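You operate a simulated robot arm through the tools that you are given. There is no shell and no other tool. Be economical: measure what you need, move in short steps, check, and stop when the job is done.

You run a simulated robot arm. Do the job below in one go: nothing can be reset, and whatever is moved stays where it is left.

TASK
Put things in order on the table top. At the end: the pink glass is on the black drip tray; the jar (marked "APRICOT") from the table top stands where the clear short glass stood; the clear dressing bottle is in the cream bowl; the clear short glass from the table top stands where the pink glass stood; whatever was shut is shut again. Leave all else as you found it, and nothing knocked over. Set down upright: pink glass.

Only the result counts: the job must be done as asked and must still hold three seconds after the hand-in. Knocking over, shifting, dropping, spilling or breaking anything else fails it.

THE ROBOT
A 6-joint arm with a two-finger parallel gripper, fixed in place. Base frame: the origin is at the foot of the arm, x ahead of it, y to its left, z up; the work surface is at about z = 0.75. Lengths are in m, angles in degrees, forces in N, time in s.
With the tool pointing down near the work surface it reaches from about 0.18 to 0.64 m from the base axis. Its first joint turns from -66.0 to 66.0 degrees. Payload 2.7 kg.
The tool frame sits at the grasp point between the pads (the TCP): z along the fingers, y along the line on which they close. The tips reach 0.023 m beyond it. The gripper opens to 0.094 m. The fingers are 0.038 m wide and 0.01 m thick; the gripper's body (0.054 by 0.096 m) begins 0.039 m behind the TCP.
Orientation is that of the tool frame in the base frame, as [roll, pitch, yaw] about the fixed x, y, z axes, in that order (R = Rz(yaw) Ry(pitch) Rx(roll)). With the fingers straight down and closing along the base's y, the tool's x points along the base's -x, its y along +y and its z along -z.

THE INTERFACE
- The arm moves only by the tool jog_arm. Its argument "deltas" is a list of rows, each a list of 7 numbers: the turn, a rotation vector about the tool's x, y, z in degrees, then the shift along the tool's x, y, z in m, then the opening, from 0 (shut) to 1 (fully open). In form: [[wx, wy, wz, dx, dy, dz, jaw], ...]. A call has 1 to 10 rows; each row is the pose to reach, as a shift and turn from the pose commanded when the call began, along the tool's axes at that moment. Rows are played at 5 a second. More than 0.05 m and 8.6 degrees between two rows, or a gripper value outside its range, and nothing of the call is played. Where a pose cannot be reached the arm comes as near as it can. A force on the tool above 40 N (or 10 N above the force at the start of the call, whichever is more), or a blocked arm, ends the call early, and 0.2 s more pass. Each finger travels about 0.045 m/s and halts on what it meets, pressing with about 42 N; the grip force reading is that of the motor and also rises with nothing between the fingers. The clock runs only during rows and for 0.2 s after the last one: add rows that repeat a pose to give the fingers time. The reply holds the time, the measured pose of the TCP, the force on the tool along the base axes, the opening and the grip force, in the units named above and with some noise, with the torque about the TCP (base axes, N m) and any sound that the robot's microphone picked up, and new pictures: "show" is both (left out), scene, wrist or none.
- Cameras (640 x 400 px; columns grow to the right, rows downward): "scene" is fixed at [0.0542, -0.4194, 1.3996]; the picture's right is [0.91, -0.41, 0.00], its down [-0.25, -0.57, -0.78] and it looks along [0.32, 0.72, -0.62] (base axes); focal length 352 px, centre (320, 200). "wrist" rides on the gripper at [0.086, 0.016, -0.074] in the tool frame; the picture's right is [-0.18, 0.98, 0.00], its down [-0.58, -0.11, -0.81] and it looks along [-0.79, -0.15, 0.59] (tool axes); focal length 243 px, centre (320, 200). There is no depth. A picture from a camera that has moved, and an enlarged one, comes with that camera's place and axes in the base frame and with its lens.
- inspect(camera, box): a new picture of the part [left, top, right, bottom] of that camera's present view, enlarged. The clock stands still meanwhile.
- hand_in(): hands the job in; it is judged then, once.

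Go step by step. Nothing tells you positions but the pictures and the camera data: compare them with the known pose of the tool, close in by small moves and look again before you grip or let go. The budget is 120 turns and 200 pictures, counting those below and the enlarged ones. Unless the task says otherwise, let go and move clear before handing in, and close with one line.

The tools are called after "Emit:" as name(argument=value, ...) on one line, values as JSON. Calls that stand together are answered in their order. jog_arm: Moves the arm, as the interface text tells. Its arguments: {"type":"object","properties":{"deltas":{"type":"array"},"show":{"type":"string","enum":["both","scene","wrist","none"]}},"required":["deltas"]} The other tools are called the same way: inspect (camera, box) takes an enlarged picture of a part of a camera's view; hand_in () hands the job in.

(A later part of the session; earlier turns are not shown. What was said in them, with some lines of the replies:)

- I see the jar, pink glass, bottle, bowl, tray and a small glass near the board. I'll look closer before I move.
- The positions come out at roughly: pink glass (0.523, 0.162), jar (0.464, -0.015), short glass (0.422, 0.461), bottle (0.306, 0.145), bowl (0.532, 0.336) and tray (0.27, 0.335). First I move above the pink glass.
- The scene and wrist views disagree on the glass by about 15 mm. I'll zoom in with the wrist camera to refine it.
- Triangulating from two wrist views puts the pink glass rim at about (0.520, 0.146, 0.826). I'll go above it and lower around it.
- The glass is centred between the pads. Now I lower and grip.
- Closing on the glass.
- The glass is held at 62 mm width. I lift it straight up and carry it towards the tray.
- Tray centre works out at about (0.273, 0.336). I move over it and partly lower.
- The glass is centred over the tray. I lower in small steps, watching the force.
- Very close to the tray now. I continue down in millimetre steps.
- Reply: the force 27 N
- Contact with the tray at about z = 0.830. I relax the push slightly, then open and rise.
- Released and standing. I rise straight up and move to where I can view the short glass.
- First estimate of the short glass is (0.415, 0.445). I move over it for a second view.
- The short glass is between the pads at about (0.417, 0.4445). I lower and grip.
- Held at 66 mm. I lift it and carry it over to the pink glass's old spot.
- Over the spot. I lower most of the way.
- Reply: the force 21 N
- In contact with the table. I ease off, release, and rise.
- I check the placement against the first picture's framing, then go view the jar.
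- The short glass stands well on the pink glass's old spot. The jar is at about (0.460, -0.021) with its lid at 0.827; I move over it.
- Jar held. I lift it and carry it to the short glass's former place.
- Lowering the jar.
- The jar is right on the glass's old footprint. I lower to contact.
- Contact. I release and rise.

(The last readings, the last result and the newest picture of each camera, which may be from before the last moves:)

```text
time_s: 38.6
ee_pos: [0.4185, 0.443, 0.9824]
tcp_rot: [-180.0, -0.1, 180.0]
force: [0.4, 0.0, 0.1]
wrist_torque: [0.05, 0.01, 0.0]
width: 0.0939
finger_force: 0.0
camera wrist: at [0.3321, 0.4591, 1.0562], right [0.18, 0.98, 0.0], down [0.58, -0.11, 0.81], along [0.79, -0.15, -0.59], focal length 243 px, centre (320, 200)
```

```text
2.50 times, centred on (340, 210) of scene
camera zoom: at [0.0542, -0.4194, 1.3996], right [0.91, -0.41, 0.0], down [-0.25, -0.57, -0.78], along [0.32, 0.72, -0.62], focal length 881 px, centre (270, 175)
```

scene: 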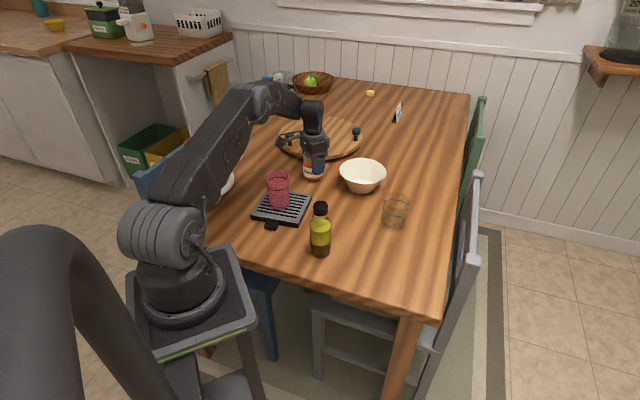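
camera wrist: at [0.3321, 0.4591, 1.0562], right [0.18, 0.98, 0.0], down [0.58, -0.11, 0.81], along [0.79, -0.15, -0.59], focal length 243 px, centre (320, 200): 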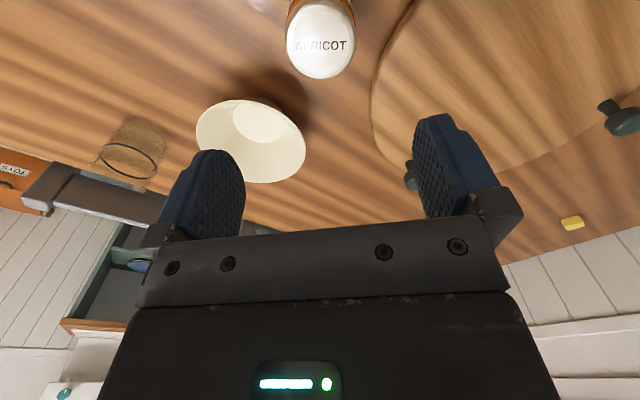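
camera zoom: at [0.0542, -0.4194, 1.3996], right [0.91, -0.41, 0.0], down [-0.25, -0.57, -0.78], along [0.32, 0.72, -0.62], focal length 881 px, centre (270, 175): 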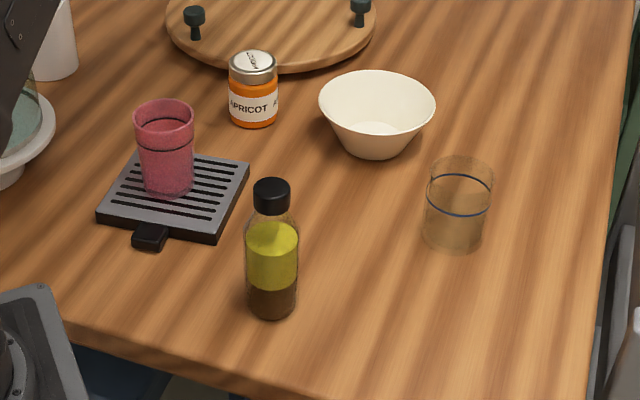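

Jar and glasses are fine. Next I view the bottle from behind and above.

Emit:
jog_arm(deltas=[[0, 0, 0, 0.023, -0.043, -0.01, 1], [0, 0, 0, 0.046, -0.086, -0.01, 1], [0, 0, 0, 0.069, -0.129, -0.01, 1], [0, 0, 0, 0.092, -0.172, -0.01, 1], [0, 0, 0, 0.115, -0.215, -0.01, 1], [0, 0, 0, 0.138, -0.258, -0.01, 1], [0, 0, 0, 0.16, -0.3, -0.01, 1], [0, 0, 0, 0.16, -0.3, -0.01, 1]])

```text
time_s: 40.4
ee_pos: [0.2579, 0.1436, 0.9903]
tcp_rot: [179.8, -0.1, -179.9]
force: [-1.0, -0.6, 0.1]
wrist_torque: [0.0, -0.01, 0.07]
width: 0.0938
finger_force: 0.1
camera wrist: at [0.1711, 0.16, 1.0645], right [0.18, 0.98, 0.0], down [0.58, -0.11, 0.81], along [0.79, -0.15, -0.59], focal length 243 px, centre (320, 200)
```

scene: 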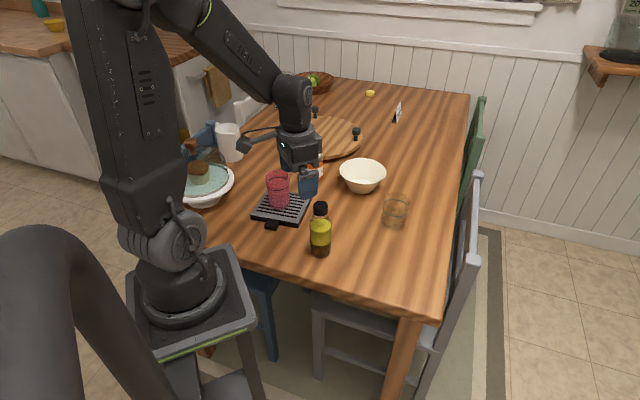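
wrist: 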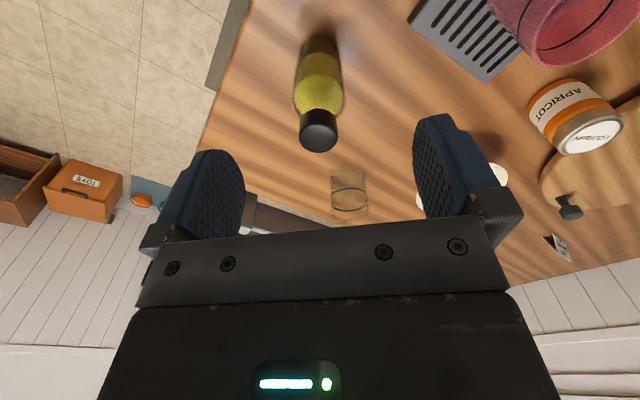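

Bottle cap at about (0.305, 0.133, 0.90). I move over it for a closer check.

Emit:
jog_arm(deltas=[[0, 0, 0, -0.024, -0.005, 0, 1], [0, 0, 0, -0.047, -0.01, 0, 1], [0, 0, 0, -0.047, -0.01, 0.025, 1], [0, 0, 0, -0.047, -0.01, 0.04, 1], [0, 0, 0, -0.047, -0.01, 0.04, 1]])

Emit:
inspect(camera="wrist", box=[200, 0, 440, 160])

```text
time_s: 41.6
ee_pos: [0.3039, 0.1336, 0.9501]
tcp_rot: [180.0, 0.0, -179.9]
force: [-0.7, -0.3, 0.1]
wrist_torque: [-0.02, 0.01, 0.01]
width: 0.0938
finger_force: 0.0
camera wrist: at [0.2183, 0.1494, 1.0238], right [0.18, 0.98, 0.0], down [0.58, -0.11, 0.81], along [0.79, -0.15, -0.59], focal length 243 px, centre (320, 200)
```

scene: 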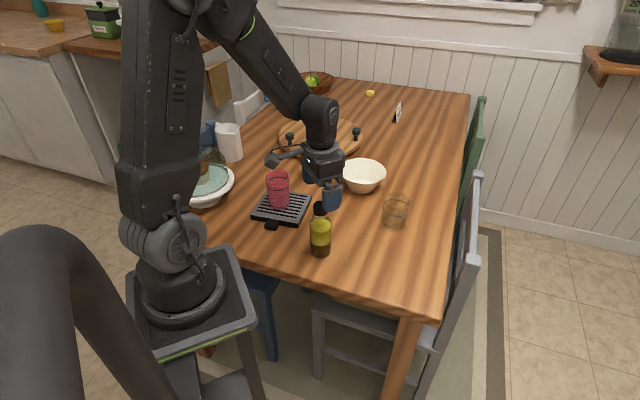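
wrist: 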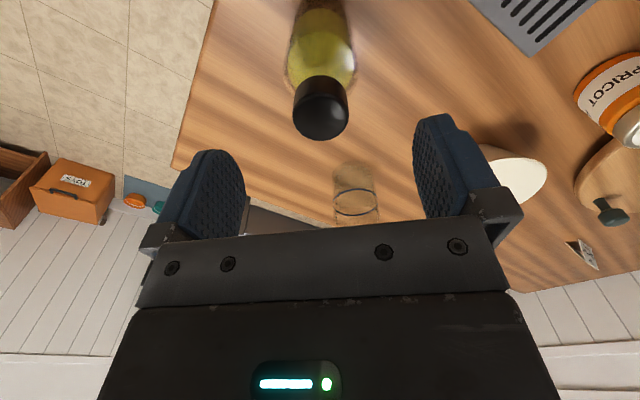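

```text
2.50 times, centred on (320, 80) of wrist
camera zoom: at [0.2183, 0.1494, 1.0238], right [0.18, 0.98, 0.0], down [0.58, -0.11, 0.81], along [0.79, -0.15, -0.59], focal length 606 px, centre (320, 500)
```

zoom: 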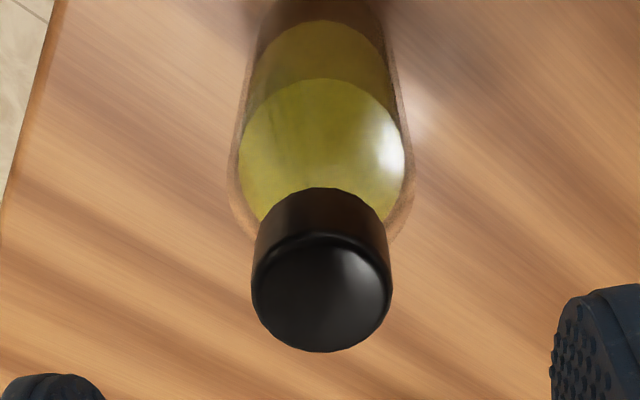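

The bottle is centred under the tool. I check the cap height in the scene to choose the grip height.

Emit:
inspect(camera="scene", box=[280, 170, 380, 270])

```text
4.00 times, centred on (330, 220) of scene
camera zoom: at [0.0542, -0.4194, 1.3996], right [0.91, -0.41, 0.0], down [-0.25, -0.57, -0.78], along [0.32, 0.72, -0.62], focal length 1410 px, centre (280, 120)
```

zoom: 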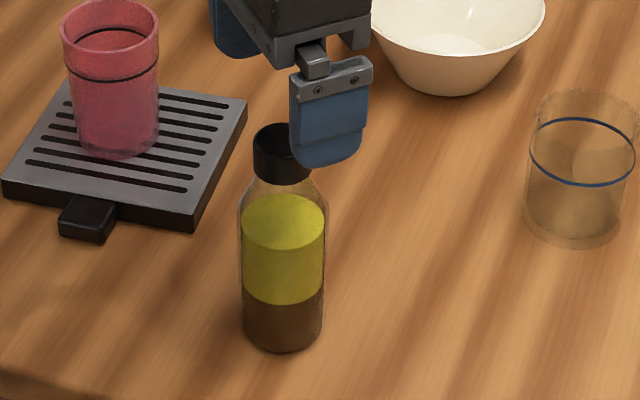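

Cap spans about z 0.878–0.90. I'll grip it with the TCP at 0.890, staying clear of the shoulder.

Emit:
jog_arm(deltas=[[0, 0, 0, 0.001, 0, 0.03, 1], [0, 0, 0, 0.001, 0, 0.06, 1], [0, 0, 0, 0.001, 0, 0.06, 0.5], [0, 0, 0, 0.001, 0, 0.06, 0.1], [0, 0, 0, 0.001, 0, 0.06, 0.1], [0, 0, 0, 0.001, 0, 0.06, 0.1], [0, 0, 0, 0.001, 0, 0.06, 0.1], [0, 0, 0, 0.001, 0, 0.06, 0.1], [0, 0, 0, 0.001, 0, 0.06, 0.1]])

Emit:
inspect(camera="scene", box=[280, 170, 380, 270])

```text
time_s: 43.6
ee_pos: [0.3025, 0.1349, 0.8907]
tcp_rot: [179.9, 0.1, 179.9]
force: [-0.5, 1.6, 6.5]
wrist_torque: [0.03, 0.03, 0.03]
width: 0.0358
finger_force: 41.3
camera wrist: at [0.2166, 0.1491, 0.9653], right [0.18, 0.98, 0.0], down [0.58, -0.11, 0.81], along [0.79, -0.15, -0.59], focal length 243 px, centre (320, 200)
```

scene: 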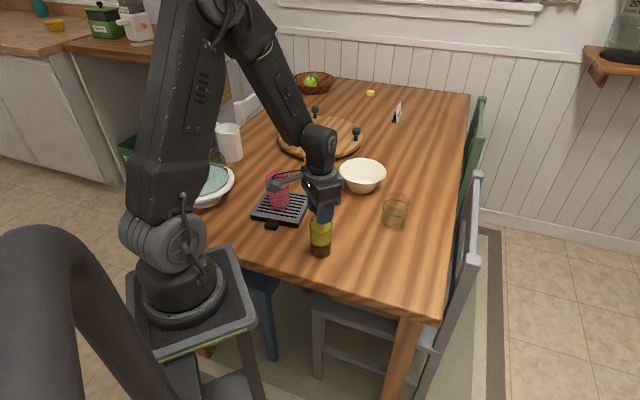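
wrist: 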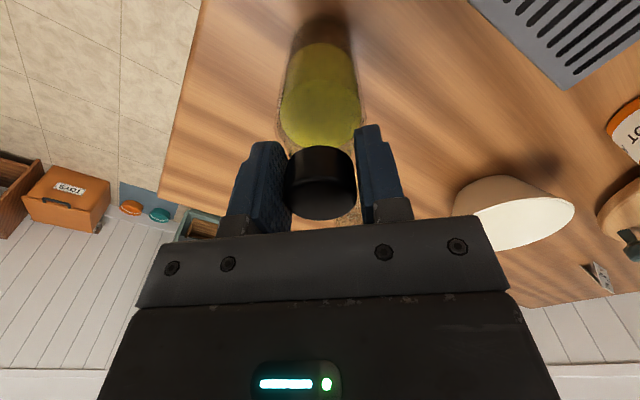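

```text
4.00 times, centred on (330, 220) of scene
camera zoom: at [0.0541, -0.4194, 1.3996], right [0.91, -0.41, 0.0], down [-0.25, -0.57, -0.78], along [0.32, 0.72, -0.62], focal length 1410 px, centre (280, 120)
```

zoom: 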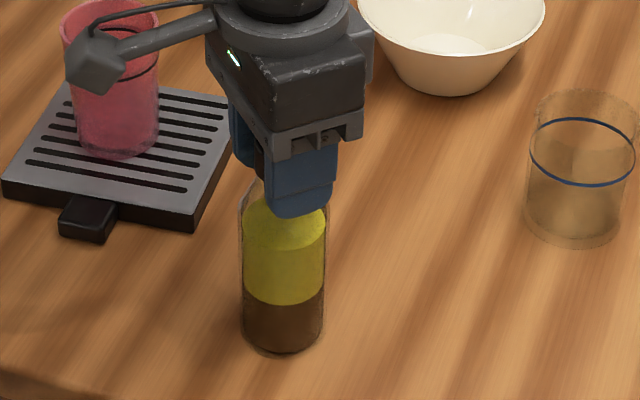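

Cap gripped at 36 mm. I lift a little and check it comes along.

Emit:
jog_arm(deltas=[[0, 0, 0, 0, 0, -0.01, 0.1], [0, 0, 0, 0, 0, -0.025, 0.1], [0, 0, 0, 0, 0, -0.04, 0.1], [0, 0, 0, 0, 0, -0.04, 0.1]], show="both")

```text
time_s: 44.6
ee_pos: [0.304, 0.1324, 0.9309]
tcp_rot: [180.0, 0.1, -180.0]
force: [0.0, -0.9, -1.7]
wrist_torque: [-0.01, 0.04, 0.01]
width: 0.0336
finger_force: 41.8
camera wrist: at [0.217, 0.1486, 1.0048], right [0.18, 0.98, 0.0], down [0.58, -0.11, 0.81], along [0.79, -0.15, -0.59], focal length 243 px, centre (320, 200)
```

scene: 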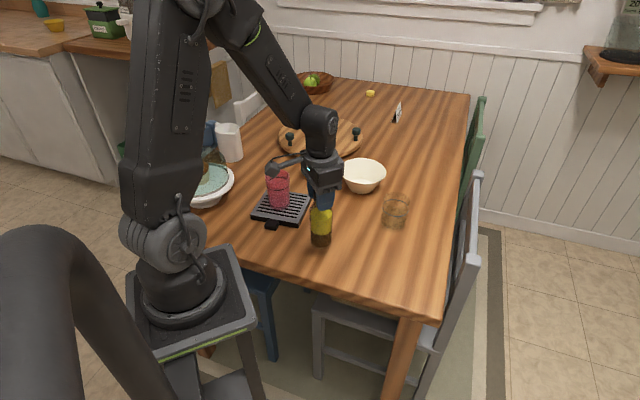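
wrist: 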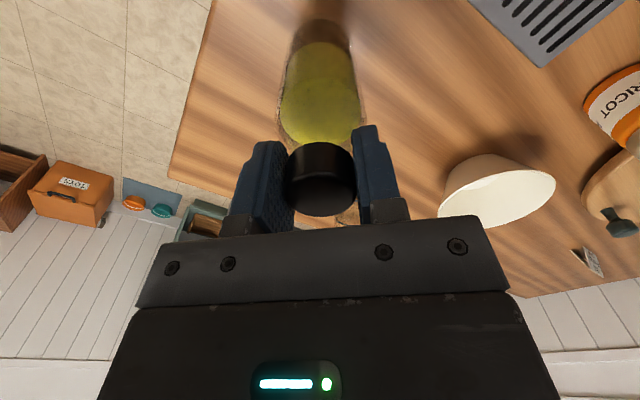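

The bottle hangs from its cap. I lift and move towards the bowl, stopping short to look.

Emit:
jog_arm(deltas=[[0, 0, 0, 0, 0, -0.03, 0.1], [0, 0, 0, 0, 0, -0.06, 0.1], [0, 0, 0, -0.03, 0.03, -0.06, 0.1], [0, 0, 0, -0.06, 0.06, -0.06, 0.1], [0, 0, 0, -0.09, 0.09, -0.06, 0.1], [0, 0, 0, -0.12, 0.12, -0.06, 0.1], [0, 0, 0, -0.14, 0.15, -0.06, 0.1], [0, 0, 0, -0.16, 0.18, -0.06, 0.1], [0, 0, 0, -0.18, 0.2, -0.06, 0.1], [0, 0, 0, -0.18, 0.2, -0.06, 0.1]])

Emit:
inspect(camera="wrist", box=[220, 20, 460, 220])

Emit:
inspect(camera="scene", box=[280, 80, 440, 220])

```text
time_s: 46.8
ee_pos: [0.4823, 0.3339, 0.9907]
tcp_rot: [179.9, 0.0, -179.9]
force: [0.3, -0.5, -2.1]
wrist_torque: [0.0, 0.02, 0.01]
width: 0.0335
finger_force: 41.9
camera wrist: at [0.397, 0.3488, 1.065], right [0.18, 0.98, 0.0], down [0.58, -0.11, 0.81], along [0.79, -0.15, -0.59], focal length 243 px, centre (320, 200)
```

scene: 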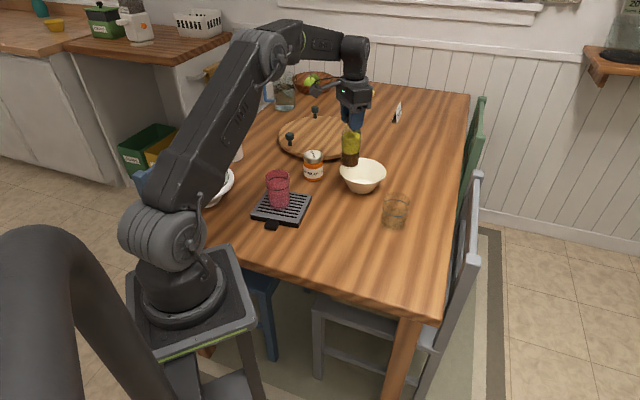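
wrist: 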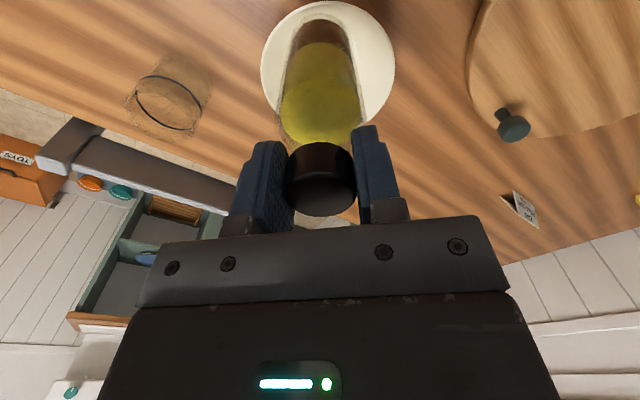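

```text
2.00 times, centred on (340, 120) of wrist
camera zoom: at [0.397, 0.3488, 1.065], right [0.18, 0.98, 0.0], down [0.58, -0.11, 0.81], along [0.79, -0.15, -0.59], focal length 485 px, centre (280, 360)
```

zoom: 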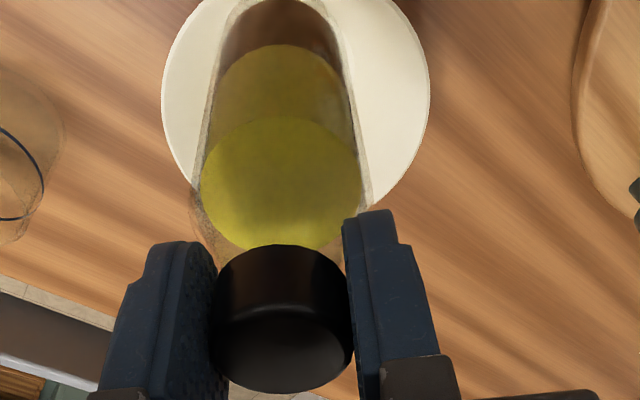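

```text
2.86 times, centred on (360, 150) of scene
camera zoom: at [0.0542, -0.4194, 1.3996], right [0.91, -0.41, 0.0], down [-0.25, -0.57, -0.78], along [0.32, 0.72, -0.62], focal length 1007 px, centre (206, 343)
```

zoom: 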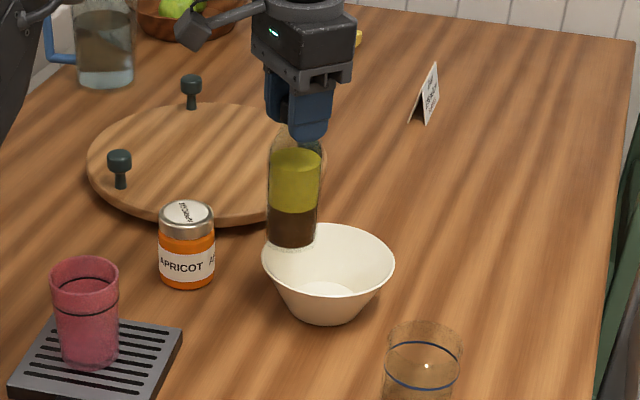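

Bowl centre is about (0.52, 0.334). I move above it and lower until the bottle's foot is near the rim, then look.

Emit:
jog_arm(deltas=[[0, 0, 0, -0.02, 0.0, 0, 0.1], [0, 0, 0, -0.04, 0.0, 0, 0.1], [0, 0, 0, -0.04, 0.0, 0.02, 0.1], [0, 0, 0, -0.04, 0.0, 0.035, 0.1], [0, 0, 0, -0.04, 0.0, 0.035, 0.1]])

Emit:
inspect(camera="wrist", box=[220, 0, 460, 200])

Emit:
inspect(camera="scene", box=[310, 120, 410, 210])

```text
time_s: 48.0
ee_pos: [0.5237, 0.3337, 0.9546]
tcp_rot: [180.0, 0.1, -180.0]
force: [-0.3, -0.2, -2.0]
wrist_torque: [0.0, 0.01, 0.02]
width: 0.0332
finger_force: 41.6
camera wrist: at [0.4376, 0.349, 1.029], right [0.18, 0.98, 0.0], down [0.58, -0.11, 0.81], along [0.79, -0.15, -0.59], focal length 243 px, centre (320, 200)
```

scene: 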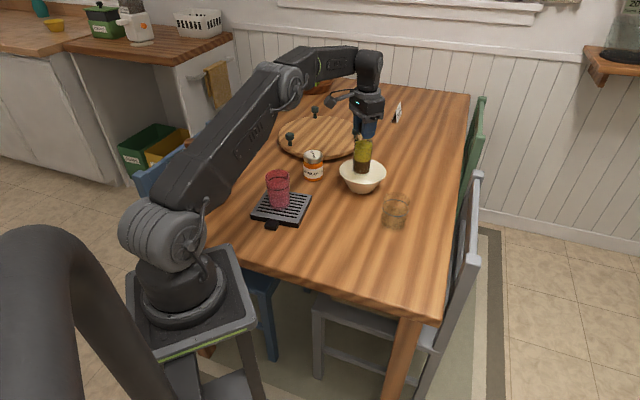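
wrist: 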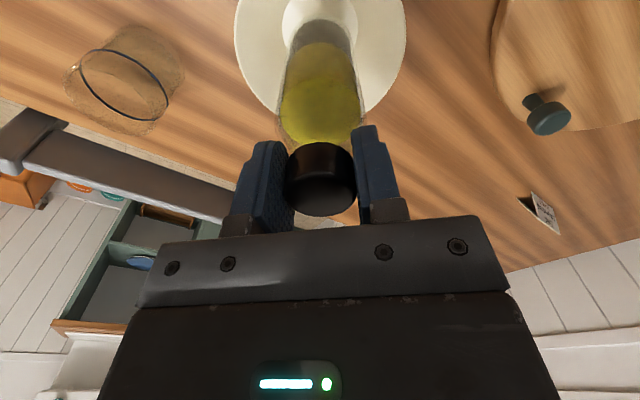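

```text
2.00 times, centred on (340, 100) of wrist
camera zoom: at [0.4376, 0.349, 1.029], right [0.18, 0.98, 0.0], down [0.58, -0.11, 0.81], along [0.79, -0.15, -0.59], focal length 485 px, centre (280, 400)
```

zoom: 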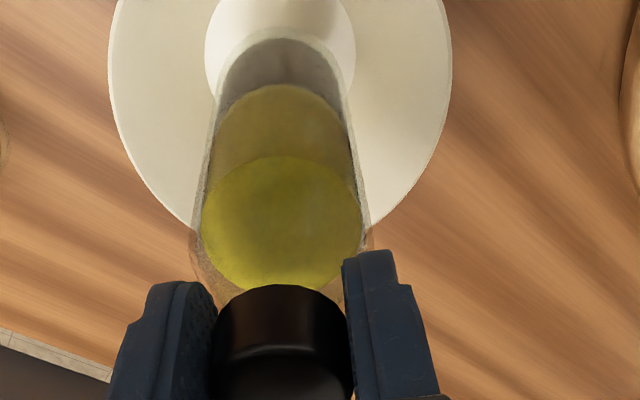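

```text
4.44 times, centred on (360, 165) of scene
camera zoom: at [0.0542, -0.4194, 1.3996], right [0.91, -0.41, 0.0], down [-0.25, -0.57, -0.78], along [0.32, 0.72, -0.62], focal length 1566 px, centre (142, 356)
```

zoom: 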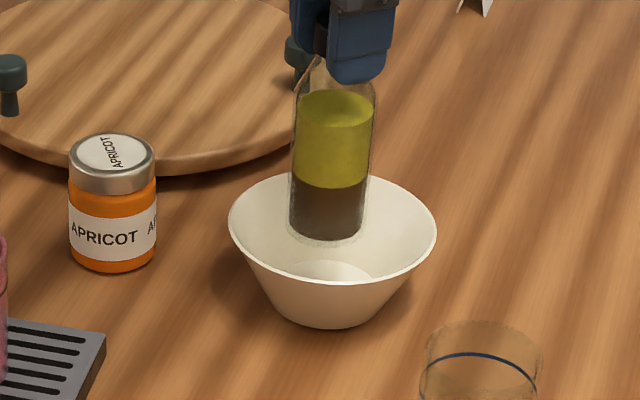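

The bottle lines up with the bowl in both views. I lower into it.

Emit:
jog_arm(deltas=[[0, 0, 0, -0.001, 0, 0.02, 0.1], [0, 0, 0, -0.001, 0, 0.038, 0.1], [0, 0, 0, -0.001, 0, 0.044, 0.1], [0, 0, 0, -0.001, 0, 0.044, 0.1]], show="none")

Emit:
inspect(camera="scene", box=[310, 120, 410, 210])

Emit:
inspect(camera="wrist", box=[220, 0, 460, 200])

```text
time_s: 49.0
ee_pos: [0.5241, 0.3339, 0.9112]
tcp_rot: [-180.0, 0.0, 179.9]
force: [0.6, -0.5, -2.3]
wrist_torque: [-0.02, -0.01, 0.0]
width: 0.0336
finger_force: 42.4
```

```text
4.44 times, centred on (360, 165) of scene
camera zoom: at [0.0542, -0.4194, 1.3996], right [0.91, -0.41, 0.0], down [-0.25, -0.57, -0.78], along [0.32, 0.72, -0.62], focal length 1566 px, centre (142, 356)
```

zoom: 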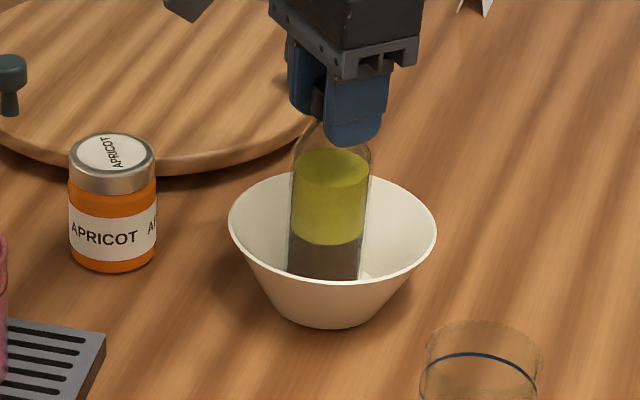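

```text
2.00 times, centred on (340, 100) of wrist
camera zoom: at [0.4387, 0.3486, 0.9848], right [0.18, 0.98, 0.0], down [0.58, -0.11, 0.81], along [0.79, -0.15, -0.59], focal length 485 px, centre (280, 400)
```

zoom: 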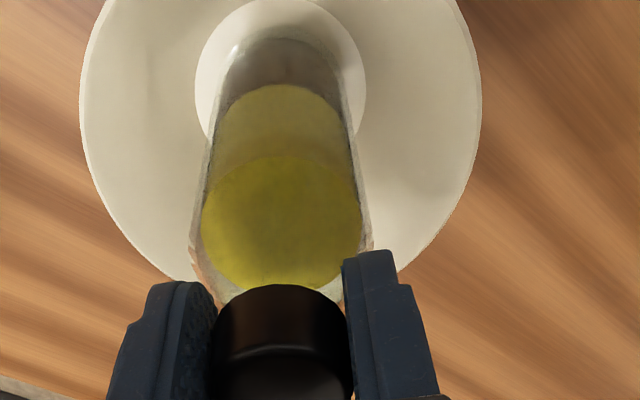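

Well centred. I shift 3 mm outward and go down to contact.

Emit:
jog_arm(deltas=[[0, 0, 0, -0.002, 0, 0.003, 0.1], [0, 0, 0, -0.002, 0, 0.006, 0.1], [0, 0, 0, -0.002, 0, 0.008, 0.1], [0, 0, 0, -0.002, 0, 0.008, 0.1]], show="none")

```text
time_s: 50.0
ee_pos: [0.5277, 0.3338, 0.9032]
tcp_rot: [180.0, 0.0, 180.0]
force: [0.3, -0.4, -2.3]
wrist_torque: [0.02, 0.0, 0.01]
width: 0.0334
finger_force: 42.3
```

Emit:
jog_arm(deltas=[[0, 0, 0, 0, 0, 0.002, 0.1], [0, 0, 0, 0, 0, 0.004, 0.1], [0, 0, 0, 0, 0, 0.004, 0.1]], show="none")

```text
time_s: 50.8
ee_pos: [0.5276, 0.333, 0.9008]
tcp_rot: [179.9, 0.1, 179.9]
force: [-3.0, -1.9, 8.3]
wrist_torque: [-0.2, 0.64, 0.02]
width: 0.0332
finger_force: 42.2
```

Emit:
inspect(camera="scene", box=[310, 120, 410, 210])

Emit:
inspect(camera="wrist", box=[220, 0, 460, 200])

```text
4.44 times, centred on (360, 165) of scene
camera zoom: at [0.054, -0.4195, 1.3996], right [0.91, -0.41, 0.0], down [-0.25, -0.57, -0.78], along [0.32, 0.72, -0.62], focal length 1566 px, centre (142, 356)
```

zoom: 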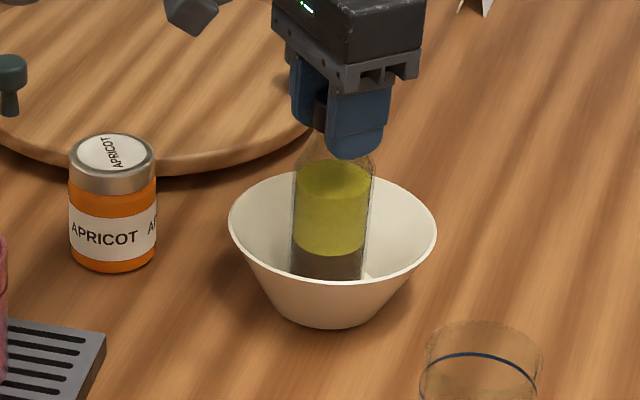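

```text
2.00 times, centred on (340, 100) of wrist
camera zoom: at [0.4412, 0.3493, 0.9748], right [0.18, 0.98, 0.0], down [0.58, -0.11, 0.81], along [0.79, -0.15, -0.59], focal length 485 px, centre (280, 400)
```

zoom: 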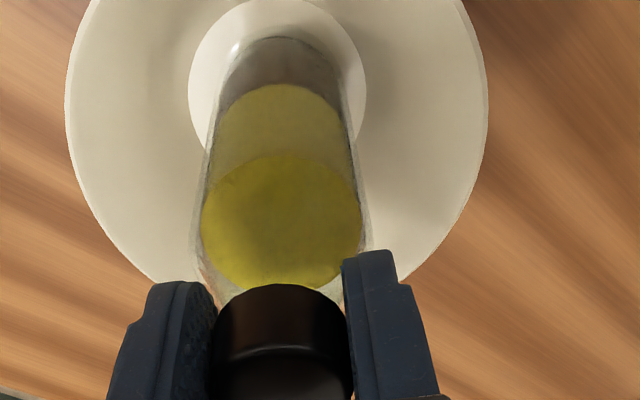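

The bottle rests on the bowl's floor, upright. I relax and open.

Emit:
jog_arm(deltas=[[0, 0, 0, 0, 0, -0.0015, 0.1], [0, 0, 0, 0, 0, -0.0015, 0.4], [0, 0, 0, 0, 0, -0.0015, 0.6], [0, 0, 0, 0, 0, -0.0015, 0.8], [0, 0, 0, 0, 0, -0.0015, 1], [0, 0, 0, 0, 0, -0.0015, 1], [0, 0, 0, 0, 0, -0.0015, 1]], show="both")

```text
time_s: 52.4
ee_pos: [0.5279, 0.3325, 0.9007]
tcp_rot: [179.9, -0.1, -179.9]
force: [-0.7, -0.3, 0.1]
wrist_torque: [-0.01, 0.0, 0.05]
width: 0.0939
finger_force: 0.1
camera wrist: at [0.4413, 0.3492, 0.9753], right [0.18, 0.98, 0.0], down [0.58, -0.11, 0.81], along [0.79, -0.15, -0.59], focal length 243 px, centre (320, 200)
```

scene: 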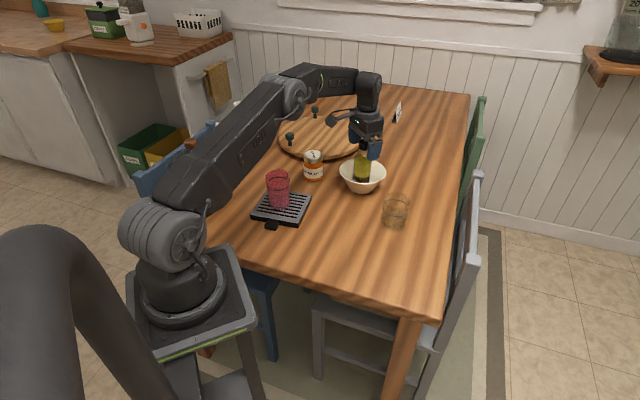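
wrist: 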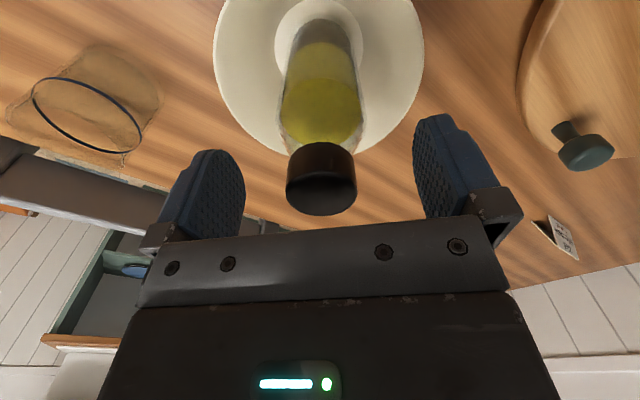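

It stands freely. I rise clear and back away for a final check.

Emit:
jog_arm(deltas=[[0, 0, 0, 0, 0, -0.03, 1], [0, 0, 0, 0, 0, -0.07, 1], [0, 0, 0, 0, 0, -0.11, 1], [0, 0, 0, 0.03, -0.02, -0.14, 1], [0, 0, 0, 0.07, -0.04, -0.14, 1], [0, 0, 0, 0.11, -0.07, -0.14, 1], [0, 0, 0, 0.13, -0.1, -0.14, 1], [0, 0, 0, 0.13, -0.13, -0.14, 1], [0, 0, 0, 0.13, -0.13, -0.14, 1], [0, 0, 0, 0.13, -0.13, -0.14, 1]])

Emit:
inspect(camera="scene", box=[240, 130, 440, 290])

```text
time_s: 54.6
ee_pos: [0.3977, 0.2025, 1.0401]
tcp_rot: [180.0, 0.0, 180.0]
force: [0.4, -0.9, 0.3]
wrist_torque: [0.05, -0.01, 0.0]
width: 0.0941
finger_force: 0.0
camera wrist: at [0.3109, 0.2192, 1.1152], right [0.18, 0.98, 0.0], down [0.58, -0.11, 0.81], along [0.79, -0.15, -0.59], focal length 243 px, centre (320, 200)
```

scene: 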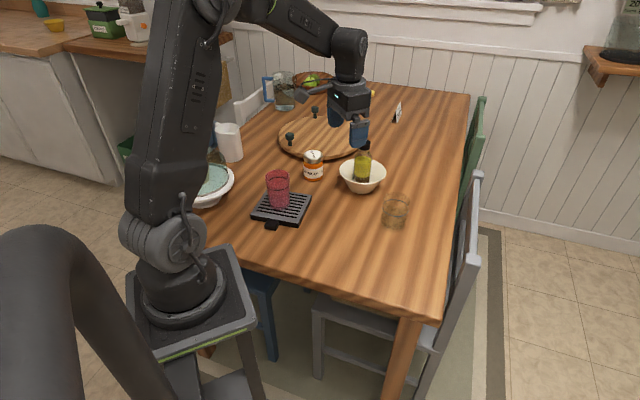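
wrist: 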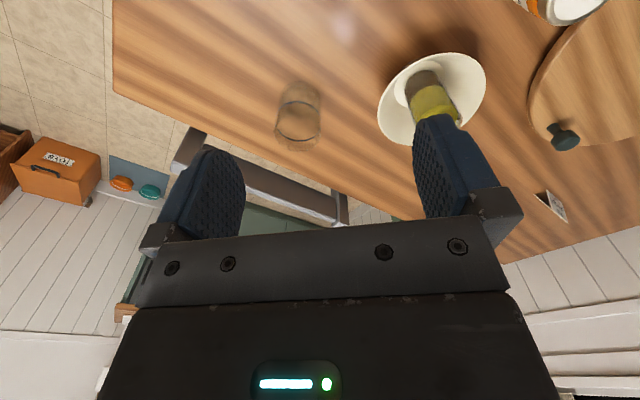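

```text
2.50 times, centred on (340, 210) of scene
camera zoom: at [0.0542, -0.4194, 1.3996], right [0.91, -0.41, 0.0], down [-0.25, -0.57, -0.78], along [0.32, 0.72, -0.62], focal length 881 px, centre (270, 175)
```

zoom: 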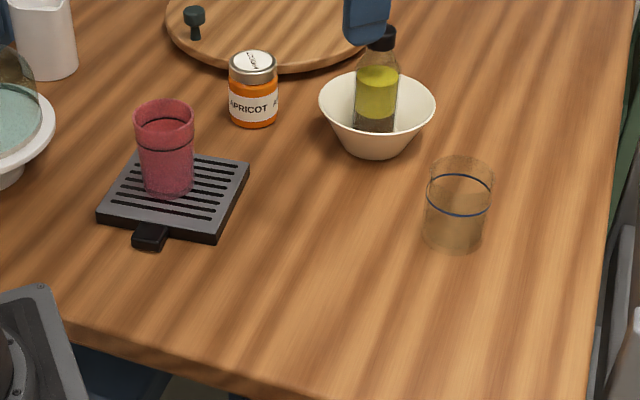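

Everything is in place, upright and stable, and the gripper is clear. Handing in.

Emit:
hand_in()

```text
The job is handed in.
```

The job is handed in: the pink glass stands upright on the drip tray, the jar stands where the short glass was, and the bottle is in the bowl. The short glass stands within about 1 cm of where the pink glass was. Nothing was knocked over, and nothing had to be opened.
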